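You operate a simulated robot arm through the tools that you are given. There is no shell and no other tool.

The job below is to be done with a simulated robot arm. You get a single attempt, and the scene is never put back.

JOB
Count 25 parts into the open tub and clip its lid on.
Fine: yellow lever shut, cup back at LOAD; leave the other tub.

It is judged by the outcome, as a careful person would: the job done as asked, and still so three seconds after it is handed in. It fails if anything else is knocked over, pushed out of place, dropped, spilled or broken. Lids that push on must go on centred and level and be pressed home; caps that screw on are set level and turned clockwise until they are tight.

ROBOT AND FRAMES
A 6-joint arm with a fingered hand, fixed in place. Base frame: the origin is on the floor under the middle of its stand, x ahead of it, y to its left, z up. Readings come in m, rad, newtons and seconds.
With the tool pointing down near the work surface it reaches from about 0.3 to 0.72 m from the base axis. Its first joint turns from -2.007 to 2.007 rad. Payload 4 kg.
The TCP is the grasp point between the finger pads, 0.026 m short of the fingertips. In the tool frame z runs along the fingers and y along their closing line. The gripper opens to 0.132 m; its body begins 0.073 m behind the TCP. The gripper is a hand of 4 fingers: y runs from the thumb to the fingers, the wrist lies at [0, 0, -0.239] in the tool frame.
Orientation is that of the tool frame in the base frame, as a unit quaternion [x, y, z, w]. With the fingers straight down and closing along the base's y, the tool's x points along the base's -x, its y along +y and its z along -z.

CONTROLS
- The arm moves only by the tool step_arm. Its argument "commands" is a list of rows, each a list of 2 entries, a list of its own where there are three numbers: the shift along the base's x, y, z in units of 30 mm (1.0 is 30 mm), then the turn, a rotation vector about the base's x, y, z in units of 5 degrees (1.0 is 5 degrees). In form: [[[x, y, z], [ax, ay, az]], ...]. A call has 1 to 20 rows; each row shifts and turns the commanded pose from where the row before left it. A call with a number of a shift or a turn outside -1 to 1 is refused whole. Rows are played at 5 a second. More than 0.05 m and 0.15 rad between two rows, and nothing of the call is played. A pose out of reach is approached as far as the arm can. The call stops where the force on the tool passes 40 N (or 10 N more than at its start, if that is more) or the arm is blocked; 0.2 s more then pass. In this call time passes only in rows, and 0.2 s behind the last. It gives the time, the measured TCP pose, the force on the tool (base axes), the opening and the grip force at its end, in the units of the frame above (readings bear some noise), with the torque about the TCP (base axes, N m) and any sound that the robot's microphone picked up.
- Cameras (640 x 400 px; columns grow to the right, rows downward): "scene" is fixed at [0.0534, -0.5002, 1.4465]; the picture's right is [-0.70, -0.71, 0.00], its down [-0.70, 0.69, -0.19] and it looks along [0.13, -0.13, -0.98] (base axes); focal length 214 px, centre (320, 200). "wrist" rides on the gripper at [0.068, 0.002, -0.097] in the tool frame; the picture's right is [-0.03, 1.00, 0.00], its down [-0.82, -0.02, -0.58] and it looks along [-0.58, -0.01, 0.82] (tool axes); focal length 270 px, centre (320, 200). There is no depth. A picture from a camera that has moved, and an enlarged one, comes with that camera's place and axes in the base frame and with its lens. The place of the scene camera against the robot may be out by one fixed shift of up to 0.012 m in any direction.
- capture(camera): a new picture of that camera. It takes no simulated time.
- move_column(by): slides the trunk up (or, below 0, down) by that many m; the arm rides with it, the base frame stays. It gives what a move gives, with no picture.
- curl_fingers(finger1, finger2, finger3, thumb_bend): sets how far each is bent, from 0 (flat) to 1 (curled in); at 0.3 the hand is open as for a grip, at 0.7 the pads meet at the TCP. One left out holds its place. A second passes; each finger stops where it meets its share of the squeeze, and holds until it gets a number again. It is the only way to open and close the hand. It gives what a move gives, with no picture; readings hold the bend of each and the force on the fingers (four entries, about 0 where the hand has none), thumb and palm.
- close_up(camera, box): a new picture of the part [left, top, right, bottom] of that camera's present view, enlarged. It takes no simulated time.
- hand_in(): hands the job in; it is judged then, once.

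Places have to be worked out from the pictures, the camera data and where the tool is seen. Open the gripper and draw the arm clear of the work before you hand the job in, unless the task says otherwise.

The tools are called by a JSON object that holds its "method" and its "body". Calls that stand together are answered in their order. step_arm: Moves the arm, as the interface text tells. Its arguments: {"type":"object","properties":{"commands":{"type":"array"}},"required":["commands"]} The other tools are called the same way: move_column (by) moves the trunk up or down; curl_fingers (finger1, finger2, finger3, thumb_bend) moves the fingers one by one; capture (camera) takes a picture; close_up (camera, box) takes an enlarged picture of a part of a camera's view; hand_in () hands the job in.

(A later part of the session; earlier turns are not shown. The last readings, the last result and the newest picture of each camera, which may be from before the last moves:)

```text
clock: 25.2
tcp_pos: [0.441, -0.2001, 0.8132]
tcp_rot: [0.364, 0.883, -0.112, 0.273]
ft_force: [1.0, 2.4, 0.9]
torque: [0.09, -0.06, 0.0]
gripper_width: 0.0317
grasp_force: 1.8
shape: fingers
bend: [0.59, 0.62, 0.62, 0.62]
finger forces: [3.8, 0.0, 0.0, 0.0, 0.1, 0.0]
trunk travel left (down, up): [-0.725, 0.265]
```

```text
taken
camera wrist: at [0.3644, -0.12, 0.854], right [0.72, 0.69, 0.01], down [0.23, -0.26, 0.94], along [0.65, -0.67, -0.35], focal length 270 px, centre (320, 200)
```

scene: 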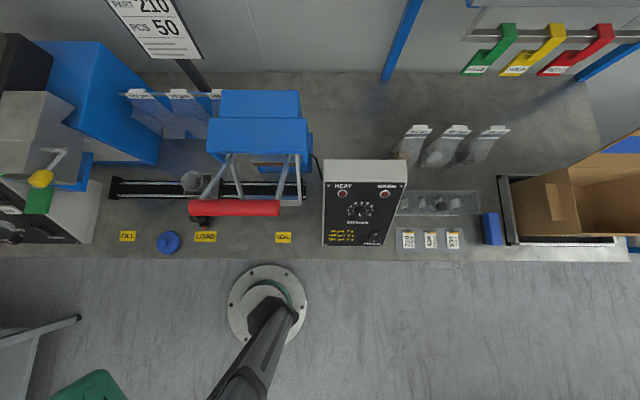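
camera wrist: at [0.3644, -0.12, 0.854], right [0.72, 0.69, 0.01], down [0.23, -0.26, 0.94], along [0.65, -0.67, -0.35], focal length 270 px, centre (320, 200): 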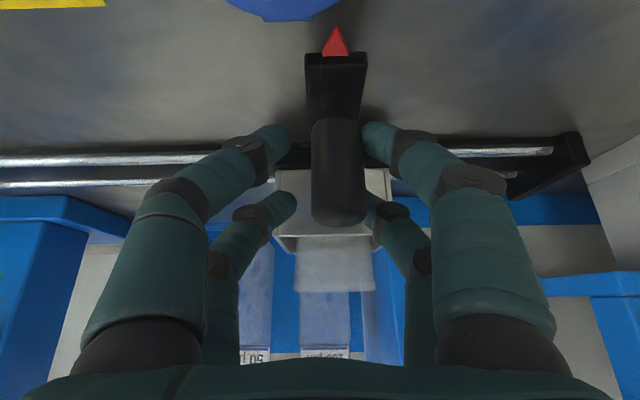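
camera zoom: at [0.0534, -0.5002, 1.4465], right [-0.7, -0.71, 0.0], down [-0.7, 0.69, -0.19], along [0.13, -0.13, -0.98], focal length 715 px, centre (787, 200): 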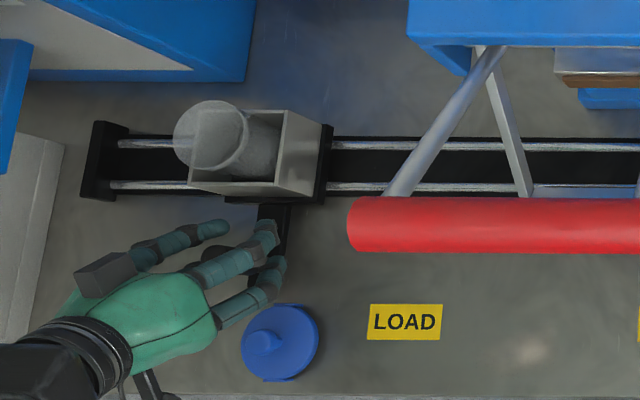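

The carriage slides freely (post now leads slightly against the +a digits). I continue more slowly toward FILL while tilting to about 40° for clearance from the paddle.

{"method": "step_arm", "body": {"commands": [[[0.3, 0.297, 0], [-0.14, -0.14, 0]], [[0.3, 0.297, 0], [-0.14, -0.14, 0]], [[0.3, 0.297, 0], [-0.14, -0.14, 0]], [[0.3, 0.297, 0], [-0.14, -0.14, 0]], [[0.3, 0.297, 0], [-0.14, -0.14, 0]], [[0.3, 0.297, 0], [-0.14, -0.14, 0]], [[0.3, 0.297, 0], [0, 0, 0]], [[0.25, 0.247, 0], [0, 0, 0]], [[0.15, 0.148, 0], [0, 0, 0]]]}}

{"method": "capture", "body": {"camera": "wrist"}}

{"method": "close_up", "body": {"camera": "scene", "box": [60, 140, 220, 260]}}

```text
clock: 27.2
tcp_pos: [0.5158, -0.1268, 0.8148]
tcp_rot: [0.36, 0.868, -0.131, 0.318]
ft_force: [-0.4, -0.9, 0.8]
torque: [0.0, 0.03, -0.01]
gripper_width: 0.0271
grasp_force: 0.6
shape: fingers
bend: [0.62, 0.62, 0.62, 0.62]
finger forces: [0.0, 0.1, 0.1, 0.1, 0.1, 0.0]
trunk travel left (down, up): [-0.725, 0.265]
```

```text
taken
camera wrist: at [0.436, -0.0439, 0.8433], right [0.72, 0.69, 0.02], down [0.16, -0.19, 0.97], along [0.67, -0.69, -0.25], focal length 270 px, centre (320, 200)
```

wrist: 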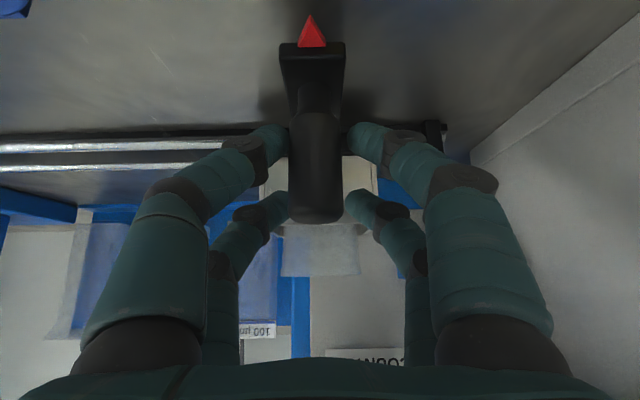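

```text
3.33 times, centred on (140, 200) of scene
camera zoom: at [0.0534, -0.5002, 1.4465], right [-0.7, -0.71, 0.0], down [-0.7, 0.69, -0.19], along [0.13, -0.13, -0.98], focal length 715 px, centre (920, 200)
```

zoom: 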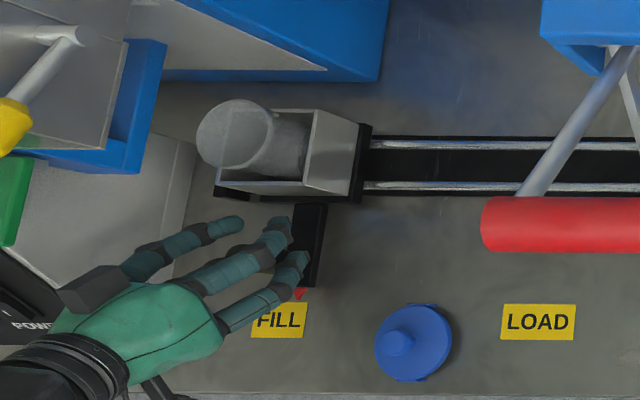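

The pointer is still ~24 mm short of FILL according to both the scene picture and the hand's travel (0.225 of 0.249 m). I move on 24 mm gently.

{"method": "step_arm", "body": {"commands": [[[0.2, 0.198, 0], [0, 0, 0]], [[0.2, 0.198, 0], [0, 0, 0]], [[0.12, 0.119, 0], [0, 0, 0]], [[0.06, 0.059, 0], [0, 0, 0]], [[0, 0, 0], [0, 0, 0]]]}}

{"method": "capture", "body": {"camera": "wrist"}}

{"method": "close_up", "body": {"camera": "scene", "box": [60, 140, 220, 260]}}

```text
clock: 28.4
tcp_pos: [0.5316, -0.1092, 0.8149]
tcp_rot: [0.36, 0.867, -0.132, 0.318]
ft_force: [-0.7, -0.3, -0.5]
torque: [-0.02, -0.02, -0.01]
gripper_width: 0.0267
grasp_force: 0.0
shape: fingers
bend: [0.62, 0.62, 0.62, 0.62]
finger forces: [0.1, 0.0, 0.0, 0.0, 0.0, 0.1]
trunk travel left (down, up): [-0.725, 0.265]
```

```text
taken
camera wrist: at [0.4524, -0.0262, 0.8431], right [0.72, 0.69, 0.02], down [0.16, -0.19, 0.97], along [0.67, -0.69, -0.25], focal length 270 px, centre (320, 200)
```

wrist: 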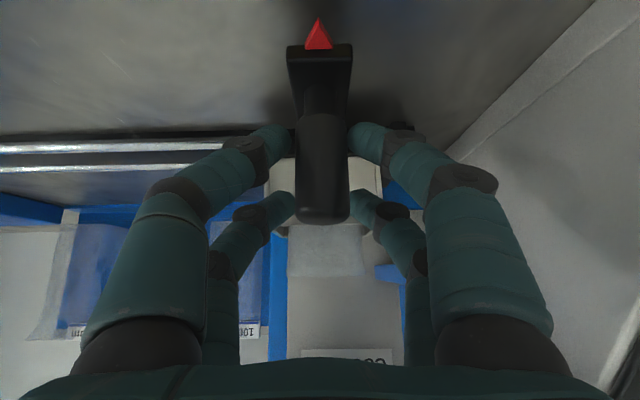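

```text
3.33 times, centred on (140, 200) of scene
camera zoom: at [0.0534, -0.5002, 1.4465], right [-0.7, -0.71, 0.0], down [-0.7, 0.69, -0.19], along [0.13, -0.13, -0.98], focal length 715 px, centre (920, 200)
```

zoom: 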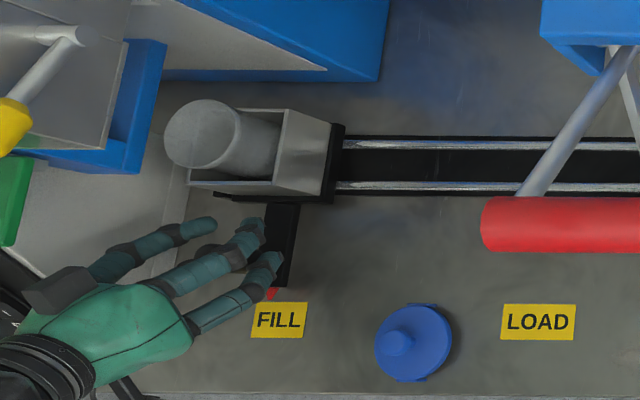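

The pointer now sits at the FILL label (offset matches the LOAD picture within 2–3 mm). I open the digits and back out along the tool axis, away from the paddle.

{"method": "curl_fingers", "body": {"finger1": 0.48, "finger2": 0.48, "finger3": 0.48, "thumb_bend": 0.48}}

{"method": "step_arm", "body": {"commands": [[[-0.455, 0.455, 0.766], [0, 0, 0]], [[-0.455, 0.455, 0.766], [0, 0, 0]], [[-0.455, 0.455, 0.766], [0, 0, 0]], [[-0.455, 0.455, 0.766], [0, 0, 0]], [[-0.455, 0.455, 0.766], [0, 0, 0]]]}}

{"method": "capture", "body": {"camera": "wrist"}}

{"method": "capture", "body": {"camera": "scene"}}

```text
clock: 29.4
tcp_pos: [0.532, -0.1093, 0.8141]
tcp_rot: [0.359, 0.868, -0.131, 0.317]
ft_force: [-0.4, 0.1, -0.5]
torque: [-0.01, 0.02, -0.03]
gripper_width: 0.072
grasp_force: 0.0
shape: fingers
bend: [0.48, 0.48, 0.48, 0.48]
finger forces: [0.0, 0.0, 0.1, 0.0, 0.0, 0.0]
trunk travel left (down, up): [-0.725, 0.265]
```

```text
clock: 30.6
tcp_pos: [0.4645, -0.0397, 0.9305]
tcp_rot: [0.359, 0.869, -0.13, 0.316]
ft_force: [0.1, 0.0, -0.6]
torque: [-0.03, -0.02, 0.0]
gripper_width: 0.0721
grasp_force: 0.1
shape: fingers
bend: [0.48, 0.48, 0.48, 0.48]
finger forces: [0.1, 0.0, 0.0, 0.0, 0.0, 0.0]
trunk travel left (down, up): [-0.725, 0.265]
```

```text
taken
camera wrist: at [0.385, 0.0432, 0.9586], right [0.72, 0.69, 0.02], down [0.16, -0.19, 0.97], along [0.67, -0.69, -0.25], focal length 270 px, centre (320, 200)
```

wrist: 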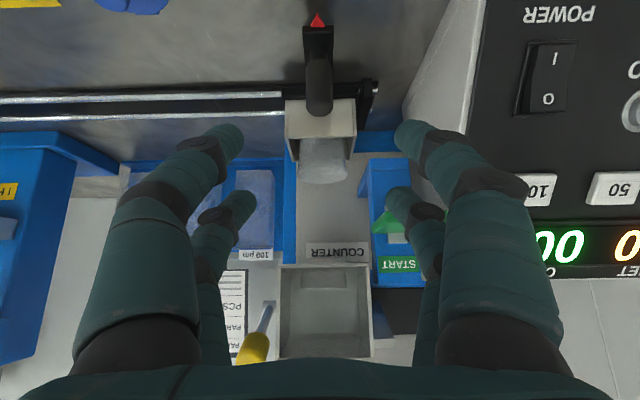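

```text
taken
```

scene: 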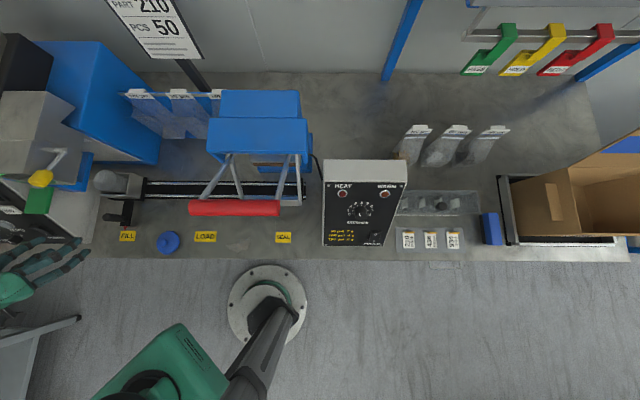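

Cup and tub stand centred under the hopper. Next I find out which digits form the rear pair: I curl finger2 fully and look.

{"method": "curl_fingers", "body": {"finger2": 1.0, "finger1": 0.7}}

{"method": "capture", "body": {"camera": "wrist"}}

```text
clock: 31.6
tcp_pos: [0.4655, -0.0402, 0.9305]
tcp_rot: [0.36, 0.867, -0.132, 0.317]
ft_force: [0.0, 0.5, 0.6]
torque: [-0.03, 0.0, -0.03]
gripper_width: 0.0378
grasp_force: 0.1
shape: fingers
bend: [0.7, 1.0, 0.48, 0.48]
finger forces: [0.0, 0.1, 0.0, 0.0, 0.0, 0.0]
trunk travel left (down, up): [-0.725, 0.265]
```

```text
taken
camera wrist: at [0.3856, 0.0429, 0.9584], right [0.72, 0.69, 0.02], down [0.16, -0.19, 0.97], along [0.67, -0.69, -0.25], focal length 270 px, centre (320, 200)
```

wrist: 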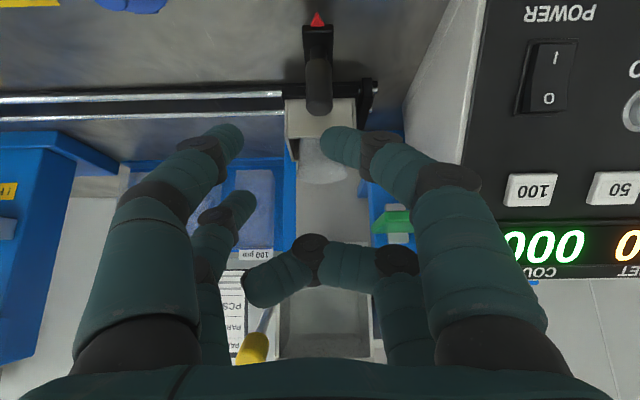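

Finger1 is right-near and finger2 right-far. I curl finger3 fully and bring the thumb to 0.7 to see which left digit is which.

{"method": "curl_fingers", "body": {"finger3": 1.0, "thumb_bend": 0.7}}

{"method": "capture", "body": {"camera": "wrist"}}

```text
clock: 32.6
tcp_pos: [0.4658, -0.0397, 0.9293]
tcp_rot: [0.359, 0.868, -0.131, 0.318]
ft_force: [-0.2, 0.6, 1.0]
torque: [-0.01, 0.01, 0.03]
gripper_width: 0.0015
grasp_force: 0.1
shape: fingers
bend: [0.7, 1.0, 0.87, 0.7]
finger forces: [0.0, 0.0, 0.0, 0.0, 0.1, 0.0]
trunk travel left (down, up): [-0.725, 0.265]
```

```text
taken
camera wrist: at [0.3856, 0.0429, 0.9584], right [0.72, 0.69, 0.02], down [0.16, -0.19, 0.97], along [0.67, -0.69, -0.25], focal length 270 px, centre (320, 200)
```

wrist: 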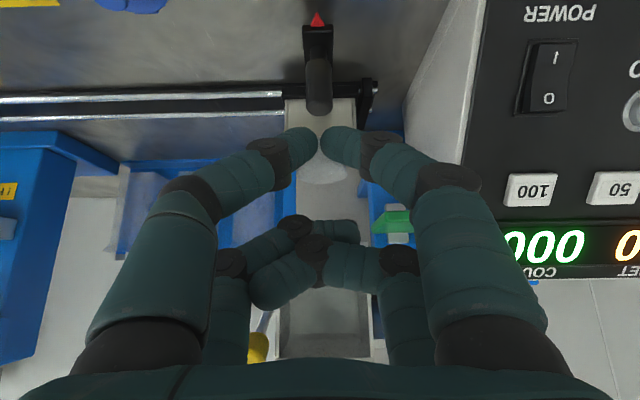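

Finger3 is left-far and the thumb left-near, so finger1+thumb now form a single pressing tip with the rear pair curled away. I move to a point 60 mm out from the 25 button along the panel normal, with tilt 52°.

{"method": "step_arm", "body": {"commands": [[[0.952, 0.7, 0.4], [-0.1886, -0.1886, 0]], [[0.952, 0.7, 0.4], [-0.1886, -0.1886, 0]], [[0.952, 0.7, 0.4], [-0.1886, -0.1886, 0]], [[0.952, 0.7, 0.4], [-0.1886, -0.1886, 0]], [[0.952, 0.7, 0.4], [-0.1886, -0.1886, 0]], [[0.952, 0.7, -0.23], [-0.1886, -0.1886, 0]], [[0.952, 0.7, -0.23], [-0.1886, -0.1886, 0]], [[0.952, 0.7, -0.23], [-0.1886, -0.1886, 0]], [[0.952, 0.7, -0.23], [-0.1886, -0.1886, 0]]]}}

{"method": "capture", "body": {"camera": "wrist"}}

{"method": "close_up", "body": {"camera": "wrist", "box": [240, 80, 400, 200]}}

```text
clock: 34.6
tcp_pos: [0.7229, 0.1455, 0.9647]
tcp_rot: [0.343, 0.83, -0.168, 0.406]
ft_force: [0.0, 0.4, -0.6]
torque: [0.01, 0.02, 0.01]
gripper_width: 0.0015
grasp_force: 0.1
shape: fingers
bend: [0.7, 1.0, 0.87, 0.7]
finger forces: [0.1, 0.0, 0.0, 0.1, 0.1, 0.0]
trunk travel left (down, up): [-0.725, 0.265]
```

```text
taken
camera wrist: at [0.6405, 0.2314, 0.9676], right [0.72, 0.7, 0.02], down [0.02, -0.05, 1.0], along [0.7, -0.72, -0.05], focal length 270 px, centre (320, 200)
```

wrist: 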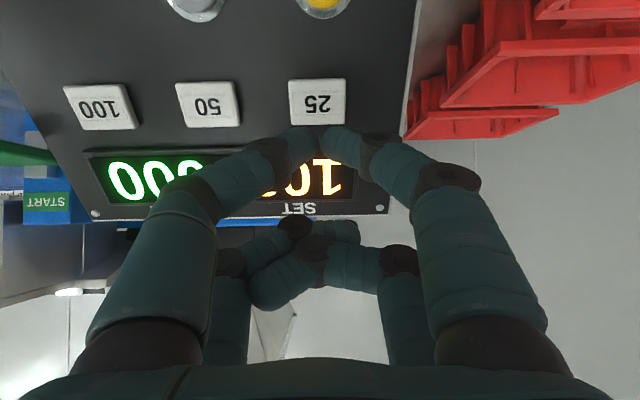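

```text
3.33 times, centred on (320, 140) of wrist
camera zoom: at [0.6405, 0.2314, 0.9676], right [0.72, 0.7, 0.02], down [0.02, -0.05, 1.0], along [0.7, -0.72, -0.05], focal length 901 px, centre (320, 400)
```

zoom: 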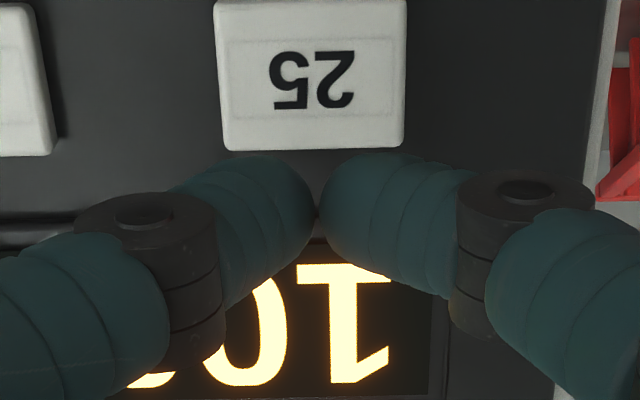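

The tip lies about 61 mm from the 25 button along the tool axis with only ~3 mm lateral error. I advance 48 mm along the tool axis, with that small correction, and look.

{"method": "step_arm", "body": {"commands": [[[0.255, -0.254, -0.406], [0, 0, 0]], [[0.298, -0.297, -0.327], [0, 0, 0]], [[0.298, -0.297, -0.327], [0, 0, 0]]]}}

{"method": "capture", "body": {"camera": "wrist"}}

```text
clock: 35.4
tcp_pos: [0.7478, 0.1222, 0.9307]
tcp_rot: [0.344, 0.829, -0.169, 0.407]
ft_force: [0.2, -0.5, 0.3]
torque: [-0.02, -0.01, -0.02]
gripper_width: 0.0015
grasp_force: 0.1
shape: fingers
bend: [0.7, 1.0, 0.87, 0.7]
finger forces: [0.1, 0.0, 0.0, 0.0, 0.1, 0.0]
trunk travel left (down, up): [-0.725, 0.265]
```

```text
taken
camera wrist: at [0.6644, 0.2072, 0.9348], right [0.72, 0.7, 0.02], down [0.02, -0.05, 1.0], along [0.7, -0.72, -0.04], focal length 270 px, centre (320, 200)
```

wrist: 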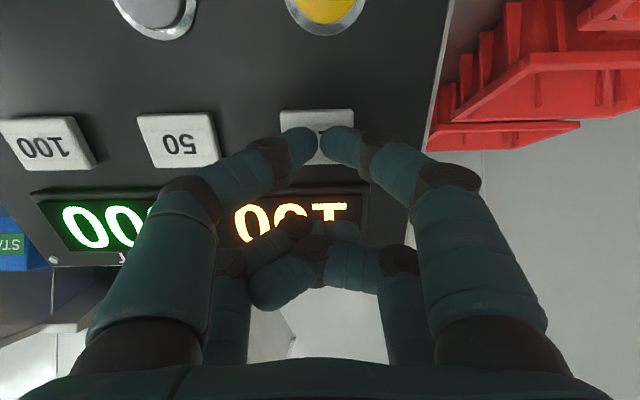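

The tip stands right in front of the 25 button. I advance in 3 mm steps to make contact.

{"method": "step_arm", "body": {"commands": [[[0.056, -0.056, -0.061], [0, 0, 0]], [[0.056, -0.056, -0.061], [0, 0, 0]], [[0.056, -0.056, -0.061], [0, 0, 0]], [[0.056, -0.056, -0.061], [0, 0, 0]], [[0.056, -0.056, -0.061], [0, 0, 0]]]}}

{"method": "capture", "body": {"camera": "wrist"}}

```text
clock: 36.6
tcp_pos: [0.7518, 0.1165, 0.924]
tcp_rot: [0.344, 0.829, -0.168, 0.408]
ft_force: [-18.3, 13.4, 10.9]
torque: [0.2, 0.44, -0.15]
gripper_width: 0.0006
grasp_force: 12.8
shape: fingers
bend: [0.71, 1.0, 0.87, 0.7]
finger forces: [7.0, 0.1, 0.0, 0.0, 17.9, 0.0]
trunk travel left (down, up): [-0.725, 0.265]
heard: click
```

```text
taken
camera wrist: at [0.6707, 0.2014, 0.9283], right [0.72, 0.7, 0.02], down [0.01, -0.05, 1.0], along [0.7, -0.72, -0.04], focal length 270 px, centre (320, 200)
```

wrist: 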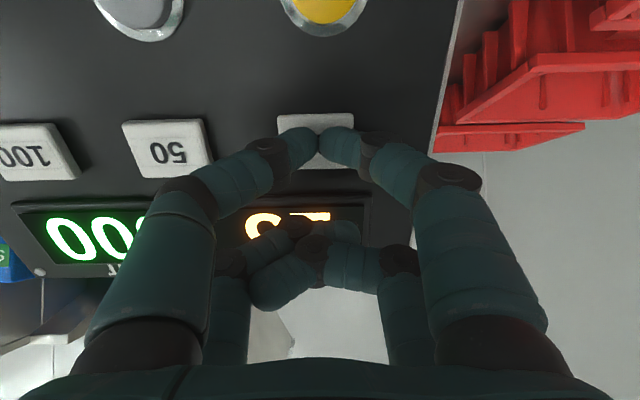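

Heard a click with about 25 N. I back off along the tool axis and read the SET display.

{"method": "step_arm", "body": {"commands": [[[-0.298, 0.297, 0.327], [0, 0, 0]], [[-0.45, 0.45, 0.5], [0, 0, 0]], [[-0.45, 0.45, 0.5], [0, 0, 0]], [[-0.45, 0.45, 0.5], [0, 0, 0]], [[-0.45, 0.45, 0.5], [0, 0, 0]]]}}

{"method": "capture", "body": {"camera": "wrist"}}

{"method": "close_up", "body": {"camera": "scene", "box": [0, 140, 100, 260]}}

```text
clock: 37.8
tcp_pos: [0.6895, 0.1768, 0.993]
tcp_rot: [0.344, 0.83, -0.168, 0.405]
ft_force: [-0.5, 0.4, -0.4]
torque: [-0.01, 0.0, -0.01]
gripper_width: 0.0009
grasp_force: 0.1
shape: fingers
bend: [0.7, 1.0, 0.87, 0.7]
finger forces: [0.0, 0.0, 0.0, 0.1, 0.1, 0.0]
trunk travel left (down, up): [-0.725, 0.265]
```

```text
taken
camera wrist: at [0.6084, 0.2622, 0.996], right [0.72, 0.7, 0.02], down [0.02, -0.05, 1.0], along [0.7, -0.72, -0.05], focal length 270 px, centre (320, 200)
```

wrist: 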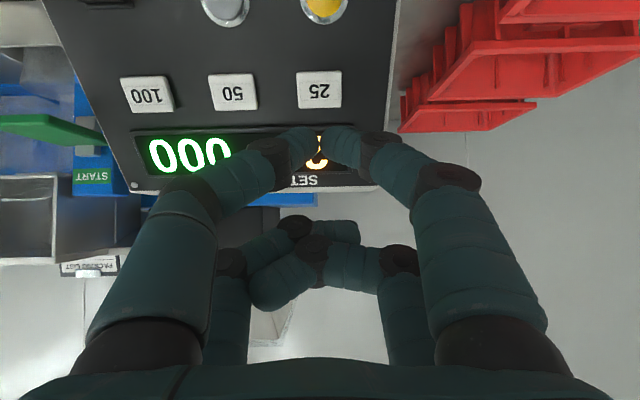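

```text
3.33 times, centred on (50, 200) of scene
camera zoom: at [0.0534, -0.5002, 1.4465], right [-0.7, -0.71, 0.0], down [-0.7, 0.69, -0.19], along [0.13, -0.13, -0.98], focal length 715 px, centre (1220, 200)
```

zoom: 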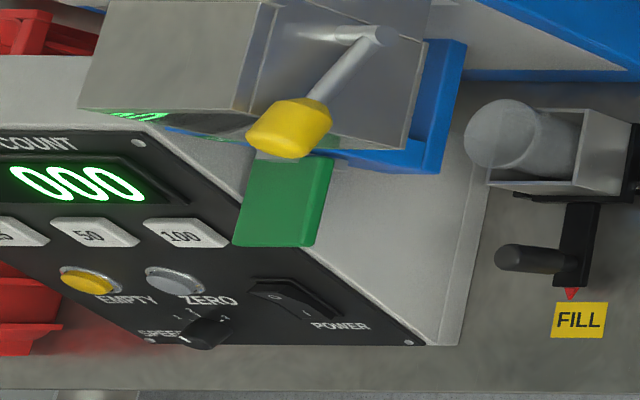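

A click was heard, but the fingers hide SET. I raise the hand 75 mm so that the display appears above the fingertips.

{"method": "step_arm", "body": {"commands": [[[0, 0, 0.85], [0, 0, 0]], [[0, 0, 0.85], [0, 0, 0]], [[0, 0, 0.85], [0, 0, 0]]]}}

{"method": "close_up", "body": {"camera": "wrist", "box": [100, 0, 400, 187]}}

```text
clock: 38.6
tcp_pos: [0.6918, 0.1778, 1.0678]
tcp_rot: [0.343, 0.83, -0.168, 0.407]
ft_force: [-0.1, 0.4, 0.2]
torque: [0.0, 0.0, -0.03]
gripper_width: 0.0008
grasp_force: 0.1
shape: fingers
bend: [0.7, 1.0, 0.87, 0.7]
finger forces: [0.0, 0.1, 0.1, 0.0, 0.1, 0.1]
trunk travel left (down, up): [-0.725, 0.265]
```

```text
2.13 times, centred on (250, 94) of wrist
camera zoom: at [0.61, 0.2628, 1.0718], right [0.72, 0.7, 0.02], down [0.02, -0.05, 1.0], along [0.7, -0.72, -0.04], focal length 577 px, centre (469, 427)
```

zoom: 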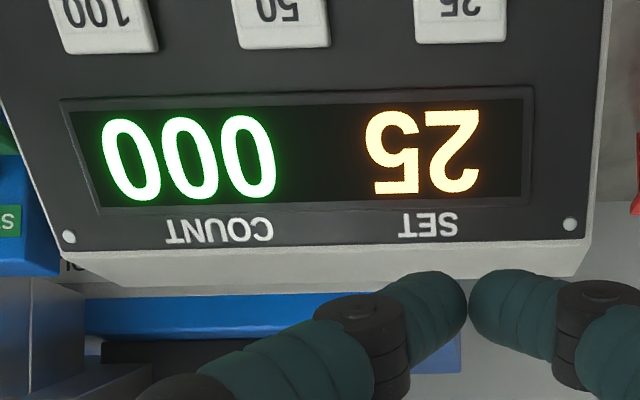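

SET shows 25 and COUNT 000. I now move over to the START paddle, easing the tilt to 30°, stopping ~50 mm above its front part at about (0.596,-0.061).

{"method": "step_arm", "body": {"commands": [[[-0.3556, -0.885, 0], [0.3457, 0.3457, 0]], [[-0.3556, -0.885, 0], [0.3457, 0.3457, 0]], [[-0.3556, -0.885, 0], [0.3457, 0.3457, 0]], [[-0.3556, -0.885, 0], [0.3457, 0.3457, 0]], [[-0.3556, -0.885, 0], [0.3457, 0.3457, 0]], [[-0.3556, -0.885, -0.53], [0.3457, 0.3457, 0]], [[-0.3556, -0.885, -0.53], [0.3457, 0.3457, 0]], [[-0.3556, -0.885, -0.53], [0.3457, 0.3457, 0]], [[-0.3556, -0.885, -0.53], [0.3457, 0.3457, 0]]]}}

{"method": "capture", "body": {"camera": "wrist"}}

{"method": "close_up", "body": {"camera": "scene", "box": [0, 140, 100, 260]}}

```text
clock: 40.6
tcp_pos: [0.5493, -0.0459, 0.9406]
tcp_rot: [0.37, 0.891, -0.1, 0.243]
ft_force: [0.0, 0.8, -0.9]
torque: [0.03, 0.02, -0.01]
gripper_width: 0.0012
grasp_force: 0.0
shape: fingers
bend: [0.7, 1.0, 0.87, 0.7]
finger forces: [0.0, 0.0, 0.0, 0.1, 0.1, 0.1]
out of reach, approached as far as the arm can: row 3, 4, 5, 6, 7, 8, 9
trunk travel left (down, up): [-0.725, 0.265]
```

```text
taken
camera wrist: at [0.475, 0.0318, 0.9883], right [0.72, 0.69, 0.02], down [0.27, -0.31, 0.91], along [0.63, -0.66, -0.41], focal length 270 px, centre (320, 200)
```

wrist: 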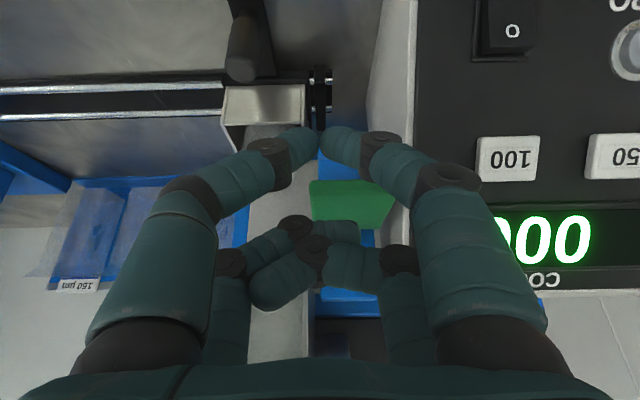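

```text
3.33 times, centred on (50, 200) of scene
camera zoom: at [0.0534, -0.5002, 1.4465], right [-0.7, -0.71, 0.0], down [-0.7, 0.69, -0.19], along [0.13, -0.13, -0.98], focal length 715 px, centre (1220, 200)
```

zoom: 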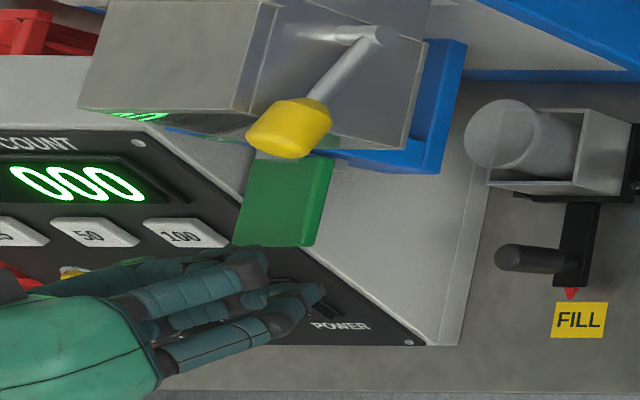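

The wrist got too high for this trunk height, so the arm sagged short to (0.549,-0.046,0.941), clear in front of the paddle. I back off 30 mm and raise the trunk so that the arm has reach again.

{"method": "step_arm", "body": {"commands": [[[-0.7, 0.7, 0], [0, 0, 0]]]}}

{"method": "move_column", "body": {"by": 0.12}}

```text
clock: 41.0
tcp_pos: [0.528, -0.022, 0.9412]
tcp_rot: [0.37, 0.892, -0.099, 0.24]
ft_force: [-1.1, 0.1, -1.2]
torque: [-0.01, 0.0, -0.02]
gripper_width: 0.0009
grasp_force: 0.0
shape: fingers
bend: [0.7, 1.0, 0.87, 0.7]
finger forces: [0.0, 0.0, 0.0, 0.0, 0.0, 0.0]
trunk travel left (down, up): [-0.725, 0.265]
```

```text
clock: 42.5
tcp_pos: [0.5295, -0.0228, 1.0619]
tcp_rot: [0.369, 0.892, -0.099, 0.241]
ft_force: [-0.1, -0.6, 0.0]
torque: [0.02, 0.01, -0.01]
gripper_width: 0.001
grasp_force: 0.1
shape: fingers
bend: [0.7, 1.0, 0.87, 0.7]
finger forces: [0.1, 0.0, 0.0, 0.1, 0.0, 0.0]
trunk travel left (down, up): [-0.845, 0.145]
```

Now there is reach. I move above the paddle: TCP to about (0.596,-0.061,1.007).

{"method": "step_arm", "body": {"commands": [[[0.733, -0.427, -0.3], [0, 0, 0]], [[0.733, -0.427, -0.7], [0, 0, 0]], [[0.733, -0.427, -0.8], [0, 0, 0]]]}}

{"method": "capture", "body": {"camera": "wrist"}}

{"method": "close_up", "body": {"camera": "scene", "box": [0, 140, 100, 260]}}

```text
clock: 43.3
tcp_pos: [0.5966, -0.0606, 1.0046]
tcp_rot: [0.369, 0.892, -0.1, 0.239]
ft_force: [0.3, -0.4, 0.3]
torque: [-0.01, 0.0, -0.03]
gripper_width: 0.001
grasp_force: 0.1
shape: fingers
bend: [0.7, 1.0, 0.87, 0.7]
finger forces: [0.0, 0.0, 0.0, 0.0, 0.0, 0.1]
trunk travel left (down, up): [-0.845, 0.145]
```

```text
taken
camera wrist: at [0.5215, 0.0173, 1.0527], right [0.72, 0.69, 0.01], down [0.28, -0.31, 0.91], along [0.63, -0.65, -0.42], focal length 270 px, centre (320, 200)
```

wrist: 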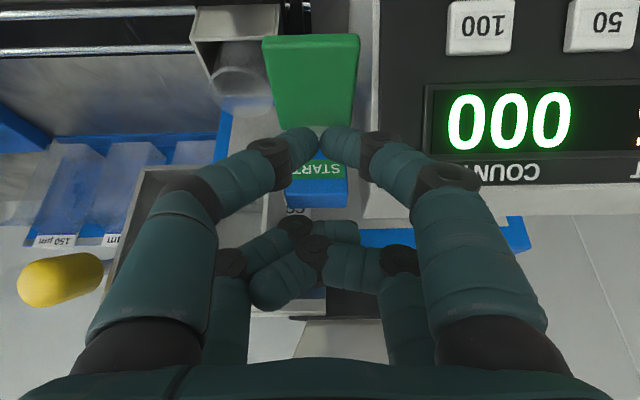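

```text
3.33 times, centred on (50, 200) of scene
camera zoom: at [0.0534, -0.5002, 1.4465], right [-0.7, -0.71, 0.0], down [-0.7, 0.69, -0.19], along [0.13, -0.13, -0.98], focal length 715 px, centre (1220, 200)
```

zoom: 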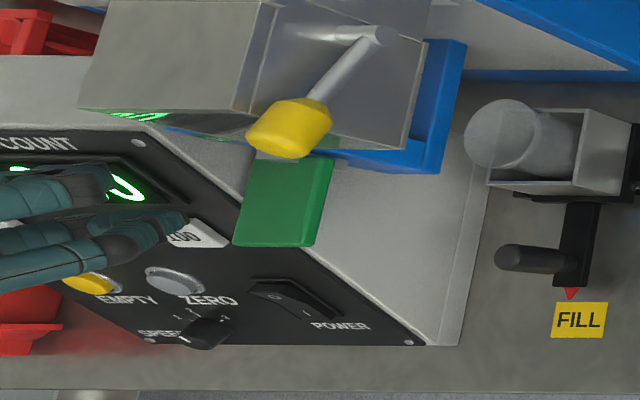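

Paddle edges project where predicted; the tip is ~50 mm above the paddle's front third. I lower 42 mm and then press in 3 mm steps.

{"method": "step_arm", "body": {"commands": [[[0, 0, -0.7], [0, 0, 0]], [[0, 0, -0.7], [0, 0, 0]], [[0, 0, -0.1], [0, 0, 0]], [[0, 0, -0.1], [0, 0, 0]], [[0, 0, -0.1], [0, 0, 0]], [[0, 0, -0.1], [0, 0, 0]]]}}

{"method": "capture", "body": {"camera": "wrist"}}

```text
clock: 44.7
tcp_pos: [0.5946, -0.0602, 0.9536]
tcp_rot: [0.37, 0.892, -0.1, 0.242]
ft_force: [1.8, 0.4, 1.6]
torque: [0.01, -0.03, 0.01]
gripper_width: 0.0009
grasp_force: 0.9
shape: fingers
bend: [0.7, 1.0, 0.87, 0.7]
finger forces: [1.8, 0.1, 0.1, 0.0, 0.9, 0.0]
trunk travel left (down, up): [-0.845, 0.145]
```

```text
taken
camera wrist: at [0.5205, 0.0177, 1.0006], right [0.72, 0.69, 0.01], down [0.28, -0.31, 0.91], along [0.63, -0.65, -0.42], focal length 270 px, centre (320, 200)
```

wrist: 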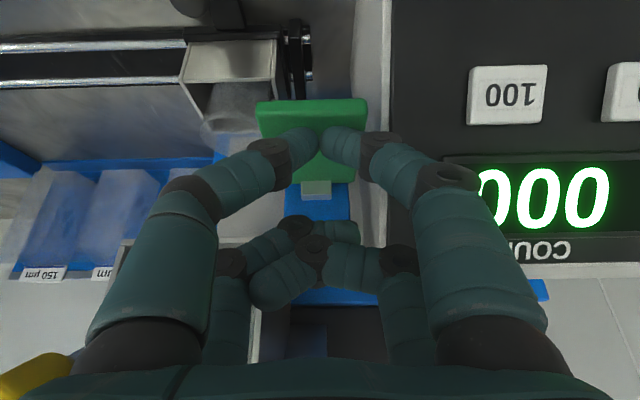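

Contact with the paddle is just made (about 2 N). I press on in 3 mm steps and watch for a click and the count.

{"method": "step_arm", "body": {"commands": [[[0, 0, -0.1], [0, 0, 0]], [[0, 0, -0.1], [0, 0, 0]], [[0, 0, -0.1], [0, 0, 0]]]}}

{"method": "capture", "body": {"camera": "wrist"}}

```text
clock: 45.5
tcp_pos: [0.5938, -0.0605, 0.9446]
tcp_rot: [0.369, 0.892, -0.099, 0.241]
ft_force: [2.3, 1.0, 4.3]
torque: [-0.01, -0.03, 0.01]
gripper_width: 0.0008
grasp_force: 2.0
shape: fingers
bend: [0.7, 1.0, 0.87, 0.7]
finger forces: [3.1, 0.0, 0.1, 0.0, 0.7, 0.1]
trunk travel left (down, up): [-0.845, 0.145]
```

```text
taken
camera wrist: at [0.52, 0.0171, 0.9917], right [0.72, 0.69, 0.01], down [0.28, -0.31, 0.91], along [0.63, -0.65, -0.42], focal length 270 px, centre (320, 200)
```

wrist: 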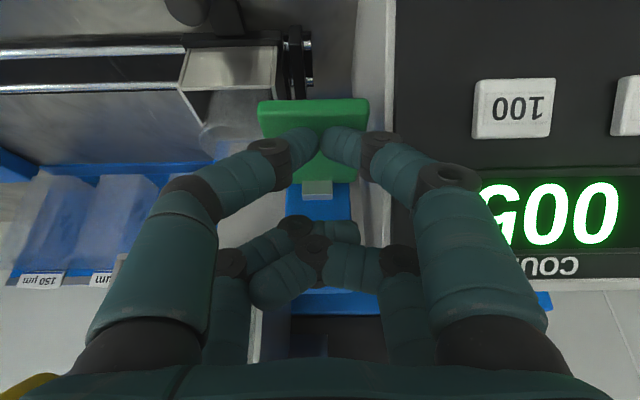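

The COUNT display has started to change. I release slightly by 15 mm and see whether it keeps counting on its own.

{"method": "step_arm", "body": {"commands": [[[0, 0, 0.6], [0, 0, 0]], [[0, 0, 0.6], [0, 0, 0]]]}}

{"method": "capture", "body": {"camera": "wrist"}}

{"method": "close_up", "body": {"camera": "scene", "box": [0, 100, 100, 220]}}

```text
clock: 46.1
tcp_pos: [0.594, -0.0621, 0.9787]
tcp_rot: [0.37, 0.892, -0.1, 0.24]
ft_force: [-0.4, 0.0, 0.3]
torque: [0.01, 0.02, -0.04]
gripper_width: 0.001
grasp_force: 0.0
shape: fingers
bend: [0.7, 1.0, 0.87, 0.7]
finger forces: [0.1, 0.1, 0.0, 0.0, 0.1, 0.1]
trunk travel left (down, up): [-0.845, 0.145]
```

```text
taken
camera wrist: at [0.5195, 0.0166, 1.0259], right [0.72, 0.69, 0.01], down [0.28, -0.31, 0.91], along [0.63, -0.65, -0.42], focal length 270 px, centre (320, 200)
```

wrist: 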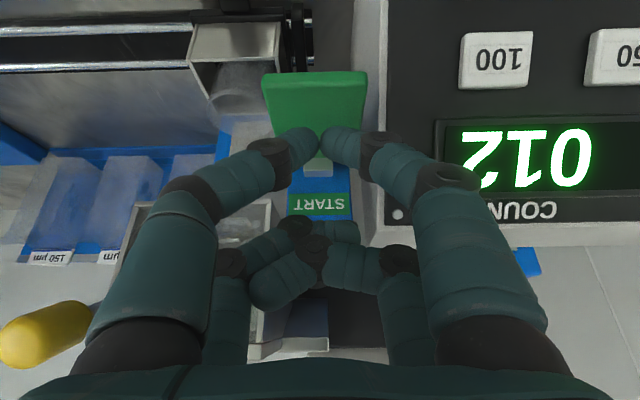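

```text
3.33 times, centred on (50, 160) of scene
camera zoom: at [0.0534, -0.5002, 1.4465], right [-0.7, -0.71, 0.0], down [-0.7, 0.69, -0.19], along [0.13, -0.13, -0.98], focal length 715 px, centre (1220, 333)
```

zoom: 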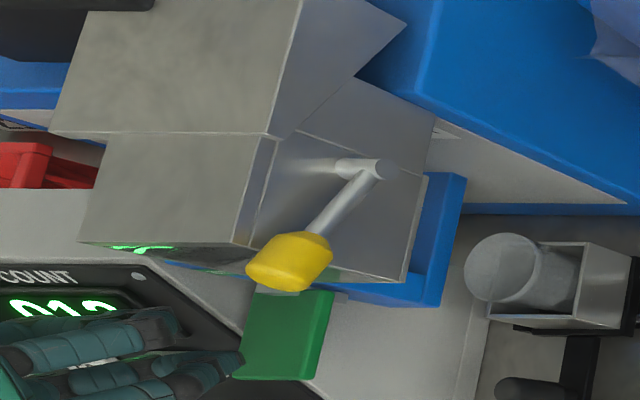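

Counting continues by itself (012 now). I draw back and up from the paddle, tilting to 60°, on the way to the yellow lever; that gives the counter time to finish.

{"method": "step_arm", "body": {"commands": [[[-0.393, -0.204, 0.672], [-0.707, -0.707, 0]], [[-0.393, -0.204, 0.672], [-0.707, -0.707, 0]], [[-0.393, -0.204, 0.672], [-0.707, -0.707, 0]], [[-0.393, -0.204, 0.672], [-0.707, -0.707, 0]], [[-0.393, -0.204, 0.672], [-0.707, -0.707, 0]], [[-0.393, -0.204, 0.672], [-0.707, -0.707, 0]]]}}

{"method": "capture", "body": {"camera": "wrist"}}

{"method": "close_up", "body": {"camera": "scene", "box": [0, 140, 100, 260]}}

```text
clock: 47.5
tcp_pos: [0.5221, -0.0989, 1.1006]
tcp_rot: [0.332, 0.799, -0.192, 0.463]
ft_force: [-0.3, -0.3, 0.2]
torque: [-0.02, 0.02, 0.03]
gripper_width: 0.0009
grasp_force: 0.1
shape: fingers
bend: [0.7, 1.0, 0.87, 0.7]
finger forces: [0.0, 0.1, 0.0, 0.0, 0.1, 0.0]
trunk travel left (down, up): [-0.845, 0.145]
```

```text
taken
camera wrist: at [0.441, -0.0133, 1.0881], right [0.72, 0.7, 0.02], down [-0.08, 0.05, 1.0], along [0.69, -0.71, 0.09], focal length 270 px, centre (320, 200)
```

wrist: 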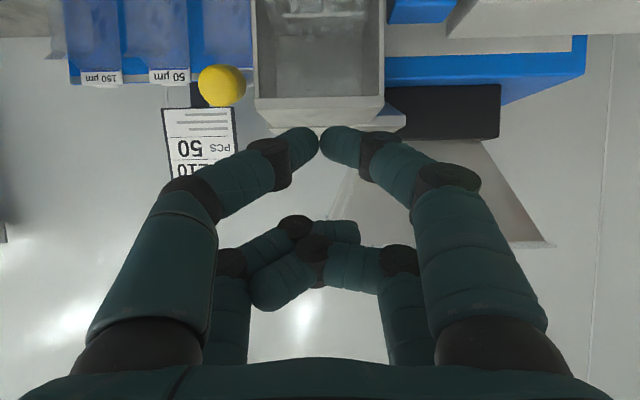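

```text
3.33 times, centred on (50, 200) of scene
camera zoom: at [0.0534, -0.5002, 1.4465], right [-0.7, -0.71, 0.0], down [-0.7, 0.69, -0.19], along [0.13, -0.13, -0.98], focal length 715 px, centre (1220, 200)
```

zoom: 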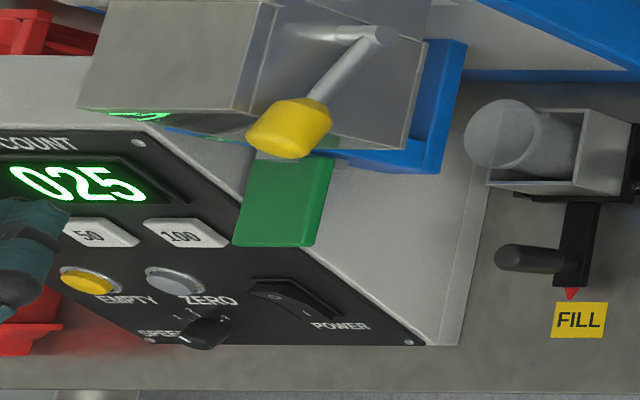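

COUNT reads 025. I look into the hopper for the parts.

{"method": "close_up", "body": {"camera": "wrist", "box": [180, 0, 420, 130]}}

{"method": "close_up", "body": {"camera": "scene", "box": [0, 120, 130, 210]}}

```text
2.67 times, centred on (300, 65) of wrist
camera zoom: at [0.441, -0.0133, 1.0881], right [0.72, 0.7, 0.02], down [-0.08, 0.05, 1.0], along [0.69, -0.71, 0.09], focal length 721 px, centre (373, 560)
```

zoom: 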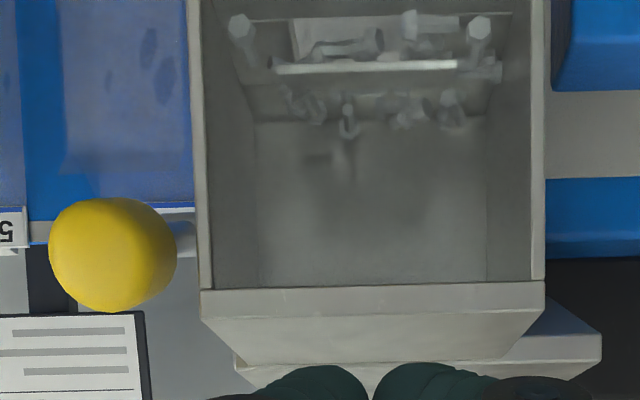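

```text
4.44 times, centred on (65, 165) of scene
camera zoom: at [0.0534, -0.5002, 1.4465], right [-0.7, -0.71, 0.0], down [-0.7, 0.69, -0.19], along [0.13, -0.13, -0.98], focal length 953 px, centre (1453, 356)
```

zoom: 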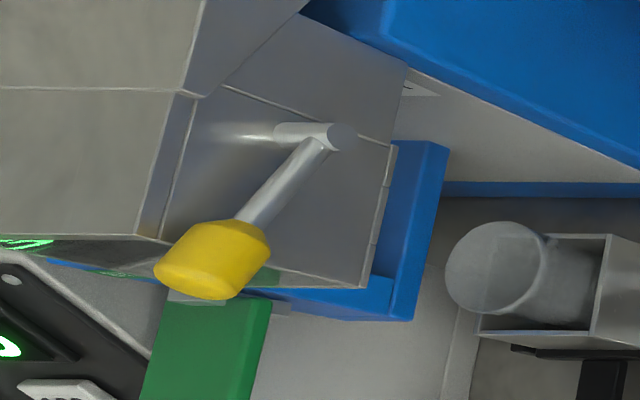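

The hopper holds the parts (screws) behind its window. I roll the hand +90° about its own axis so that finger1 lies above and the thumb below, to take the lever knob between them.

{"method": "step_arm", "body": {"commands": [[[-0.1, 0.1, 0], [0.612, -0.614, -0.497]], [[-0.1, 0.1, 0], [0.612, -0.614, -0.497]], [[-0.1, 0.1, 0], [0.612, -0.614, -0.497]], [[0, 0, 0], [0.612, -0.614, -0.497]], [[0, 0, 0], [0.612, -0.614, -0.497]], [[0, 0, 0], [0.612, -0.614, -0.497]], [[0, 0, 0], [0.612, -0.614, -0.497]], [[0, 0, 0], [0.612, -0.614, -0.497]], [[0, 0, 0], [0.612, -0.614, -0.497]], [[0, 0, 0], [0.612, -0.614, -0.497]], [[0, 0, 0], [0.612, -0.614, -0.497]], [[0, 0, 0], [0.612, -0.614, -0.497]], [[0, 0, 0], [0.612, -0.614, -0.497]], [[0, 0, 0], [0.612, -0.614, -0.497]], [[0, 0, 0], [0.612, -0.614, -0.497]], [[0, 0, 0], [0.612, -0.614, -0.497]], [[0, 0, 0], [0.612, -0.614, -0.497]], [[0, 0, 0], [0.612, -0.614, -0.497]]]}}

{"method": "capture", "body": {"camera": "wrist"}}

```text
clock: 51.3
tcp_pos: [0.5155, -0.0889, 1.0998]
tcp_rot: [0.799, 0.332, 0.192, 0.463]
ft_force: [-0.2, 0.1, 0.0]
torque: [0.03, 0.03, -0.02]
gripper_width: 0.0011
grasp_force: 0.2
shape: fingers
bend: [0.7, 1.0, 0.87, 0.7]
finger forces: [0.0, 0.0, 0.1, 0.0, 0.0, 0.0]
trunk travel left (down, up): [-0.845, 0.145]
```

```text
taken
camera wrist: at [0.5055, 0.0186, 1.1485], right [0.33, -0.37, 0.87], down [-0.94, -0.22, 0.27], along [0.09, -0.9, -0.42], focal length 270 px, centre (320, 200)
```

wrist: 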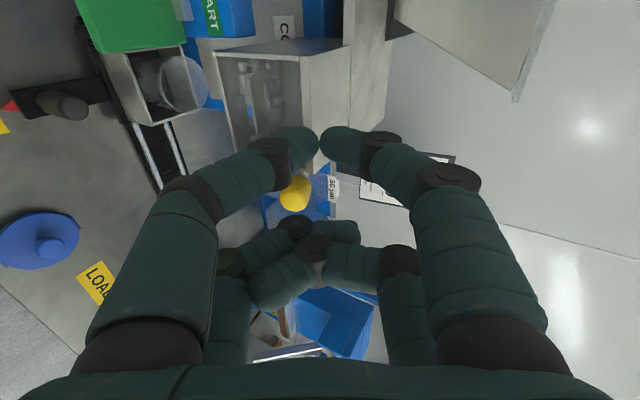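

Roll done. I open finger1 and thumb to a ~55 mm gap and move sideways to be in front of the knob, TCP a≈0.219.

{"method": "curl_fingers", "body": {"finger1": 0.53, "thumb_bend": 0.53}}

{"method": "step_arm", "body": {"commands": [[[-0.65, -0.65, 0], [0, 0, 0]], [[-0.65, -0.65, 0], [0, 0, 0]], [[-0.65, -0.65, 0], [0, 0, 0]], [[0.13, -0.13, -0.55], [0, 0, 0]], [[0.13, -0.13, -0.55], [0, 0, 0]]]}}

{"method": "capture", "body": {"camera": "wrist"}}

{"method": "close_up", "body": {"camera": "scene", "box": [0, 120, 130, 210]}}

```text
clock: 52.3
tcp_pos: [0.5157, -0.0888, 1.0994]
tcp_rot: [0.799, 0.332, 0.191, 0.464]
ft_force: [0.0, 0.5, 0.1]
torque: [-0.01, -0.02, 0.02]
gripper_width: 0.0551
grasp_force: 0.1
shape: fingers
bend: [0.53, 1.0, 0.87, 0.53]
finger forces: [0.1, 0.0, 0.0, 0.0, 0.0, 0.0]
trunk travel left (down, up): [-0.845, 0.145]
```

```text
clock: 53.5
tcp_pos: [0.484, -0.1556, 1.0743]
tcp_rot: [0.799, 0.332, 0.192, 0.464]
ft_force: [-0.8, -1.1, 0.2]
torque: [-0.02, -0.02, 0.0]
gripper_width: 0.0551
grasp_force: 0.1
shape: fingers
bend: [0.53, 1.0, 0.87, 0.53]
finger forces: [0.0, 0.0, 0.1, 0.0, 0.1, 0.1]
out of reach, approached as far as the arm can: row 3
trunk travel left (down, up): [-0.845, 0.145]
```

```text
taken
camera wrist: at [0.4741, -0.0473, 1.1221], right [0.33, -0.37, 0.87], down [-0.94, -0.22, 0.27], along [0.09, -0.9, -0.42], focal length 270 px, centre (320, 200)
```

wrist: 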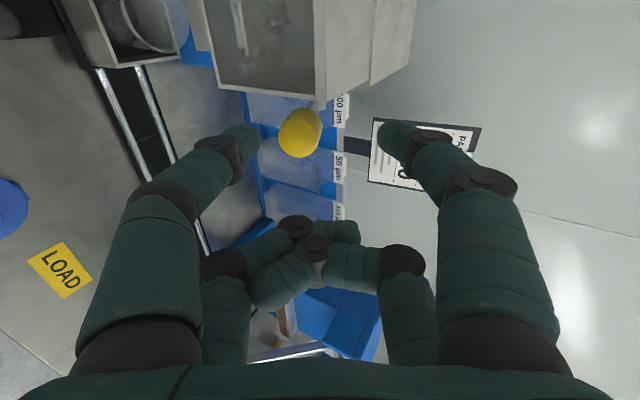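

```text
4.44 times, centred on (65, 165) of scene
camera zoom: at [0.0534, -0.5002, 1.4465], right [-0.7, -0.71, 0.0], down [-0.7, 0.69, -0.19], along [0.13, -0.13, -0.98], focal length 953 px, centre (1453, 356)
```

zoom: 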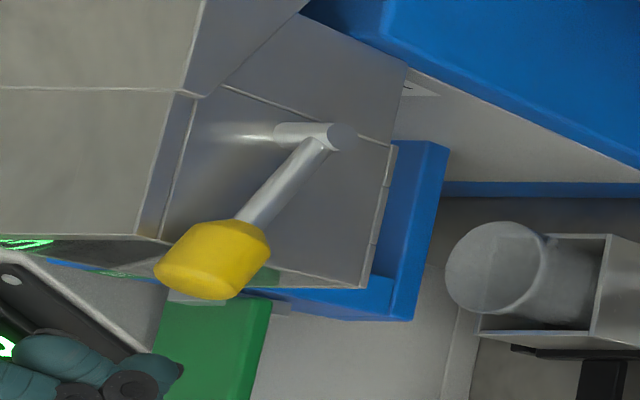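

The knob is confirmed at about (0.526,-0.188,1.0275). I align a and z in front of it, then advance along the tool axis so it comes between finger1 (above) and thumb (below).

{"method": "step_arm", "body": {"commands": [[[-0.25, -0.25, -0.3], [0, 0, 0]], [[0, 0, -0.267], [0, 0, 0]], [[0.352, -0.351, -0.285], [0, 0, 0]]]}}

{"method": "capture", "body": {"camera": "wrist"}}

```text
clock: 54.3
tcp_pos: [0.4945, -0.1734, 1.0508]
tcp_rot: [0.799, 0.331, 0.192, 0.464]
ft_force: [0.2, -0.6, 0.4]
torque: [-0.02, 0.01, 0.01]
gripper_width: 0.0553
grasp_force: 0.1
shape: fingers
bend: [0.53, 1.0, 0.87, 0.53]
finger forces: [0.1, 0.0, 0.2, 0.0, 0.0, 0.1]
out of reach, approached as far as the arm can: row 1
trunk travel left (down, up): [-0.845, 0.145]
```

```text
taken
camera wrist: at [0.4841, -0.0659, 1.0987], right [0.33, -0.37, 0.87], down [-0.94, -0.22, 0.27], along [0.09, -0.9, -0.42], focal length 270 px, centre (320, 200)
```

wrist: 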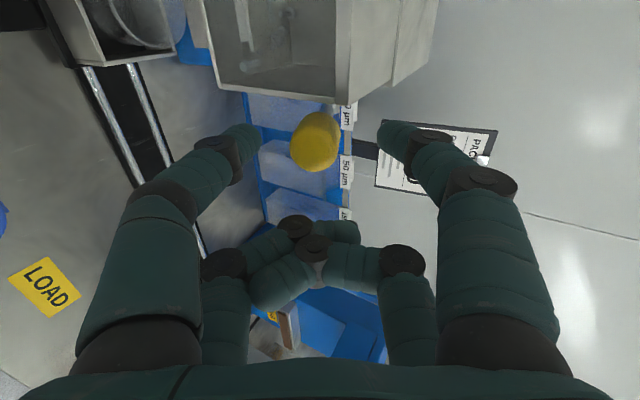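

Knob is centred between finger1 and thumb. I advance the last ~30 mm around it.

{"method": "step_arm", "body": {"commands": [[[0.2275, -0.355, -0.322], [0, 0, 0]], [[0.2275, -0.355, -0.322], [0, 0, 0]]]}}

{"method": "capture", "body": {"camera": "wrist"}}

{"method": "close_up", "body": {"camera": "scene", "box": [0, 120, 130, 210]}}

```text
clock: 54.9
tcp_pos: [0.5079, -0.1927, 1.0282]
tcp_rot: [0.799, 0.332, 0.192, 0.463]
ft_force: [0.3, 0.0, -0.9]
torque: [0.0, 0.01, 0.0]
gripper_width: 0.0551
grasp_force: 0.0
shape: fingers
bend: [0.53, 1.0, 0.87, 0.53]
finger forces: [0.0, 0.1, 0.1, 0.0, 0.0, 0.0]
trunk travel left (down, up): [-0.845, 0.145]
```

```text
taken
camera wrist: at [0.4979, -0.0858, 1.0774], right [0.33, -0.37, 0.87], down [-0.94, -0.22, 0.27], along [0.09, -0.9, -0.42], focal length 270 px, centre (320, 200)
```

wrist: 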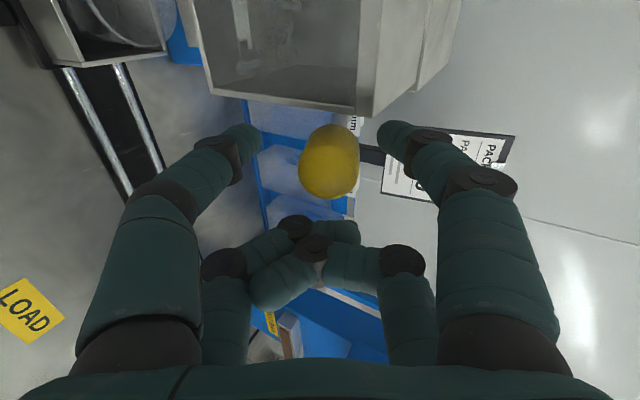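

```text
4.44 times, centred on (65, 165) of scene
camera zoom: at [0.0534, -0.5002, 1.4465], right [-0.7, -0.71, 0.0], down [-0.7, 0.69, -0.19], along [0.13, -0.13, -0.98], focal length 953 px, centre (1453, 356)
```

zoom: 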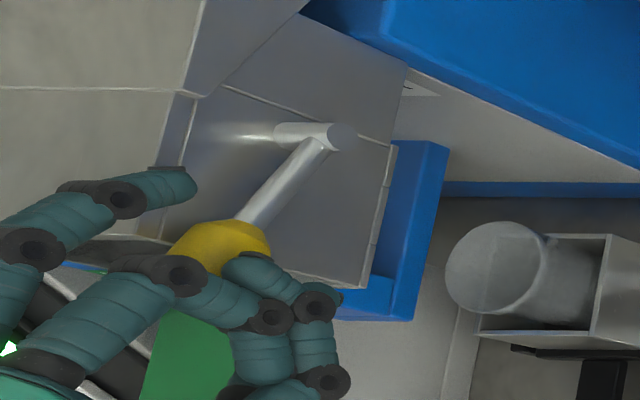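

The knob sits between the tips. I back off 10 mm so that the fingertips hold only its outer half and close the cage to about 41 mm.

{"method": "step_arm", "body": {"commands": [[[-0.2, 0.2, 0.166], [0, 0, 0]]]}}

{"method": "curl_fingers", "body": {"finger1": 0.58, "thumb_bend": 0.58}}

{"method": "capture", "body": {"camera": "wrist"}}

```text
clock: 55.3
tcp_pos: [0.5012, -0.1877, 1.0345]
tcp_rot: [0.799, 0.332, 0.192, 0.464]
ft_force: [-0.8, -0.7, -0.3]
torque: [-0.02, -0.01, 0.03]
gripper_width: 0.0552
grasp_force: 0.1
shape: fingers
bend: [0.53, 1.0, 0.87, 0.53]
finger forces: [0.0, 0.0, 0.1, 0.0, 0.0, 0.0]
trunk travel left (down, up): [-0.845, 0.145]
```

```text
clock: 56.3
tcp_pos: [0.5017, -0.1878, 1.0337]
tcp_rot: [0.799, 0.331, 0.192, 0.464]
ft_force: [-0.5, 0.0, -0.3]
torque: [-0.03, 0.03, 0.01]
gripper_width: 0.0429
grasp_force: 0.1
shape: fingers
bend: [0.57, 1.0, 0.87, 0.57]
finger forces: [0.1, 0.0, 0.1, 0.1, 0.0, 0.1]
trunk travel left (down, up): [-0.845, 0.145]
```

```text
taken
camera wrist: at [0.4915, -0.0799, 1.0824], right [0.33, -0.37, 0.87], down [-0.94, -0.22, 0.27], along [0.09, -0.9, -0.42], focal length 270 px, centre (320, 200)
```

wrist: 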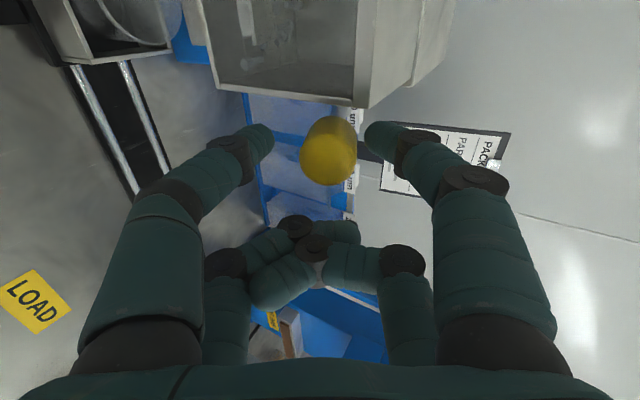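

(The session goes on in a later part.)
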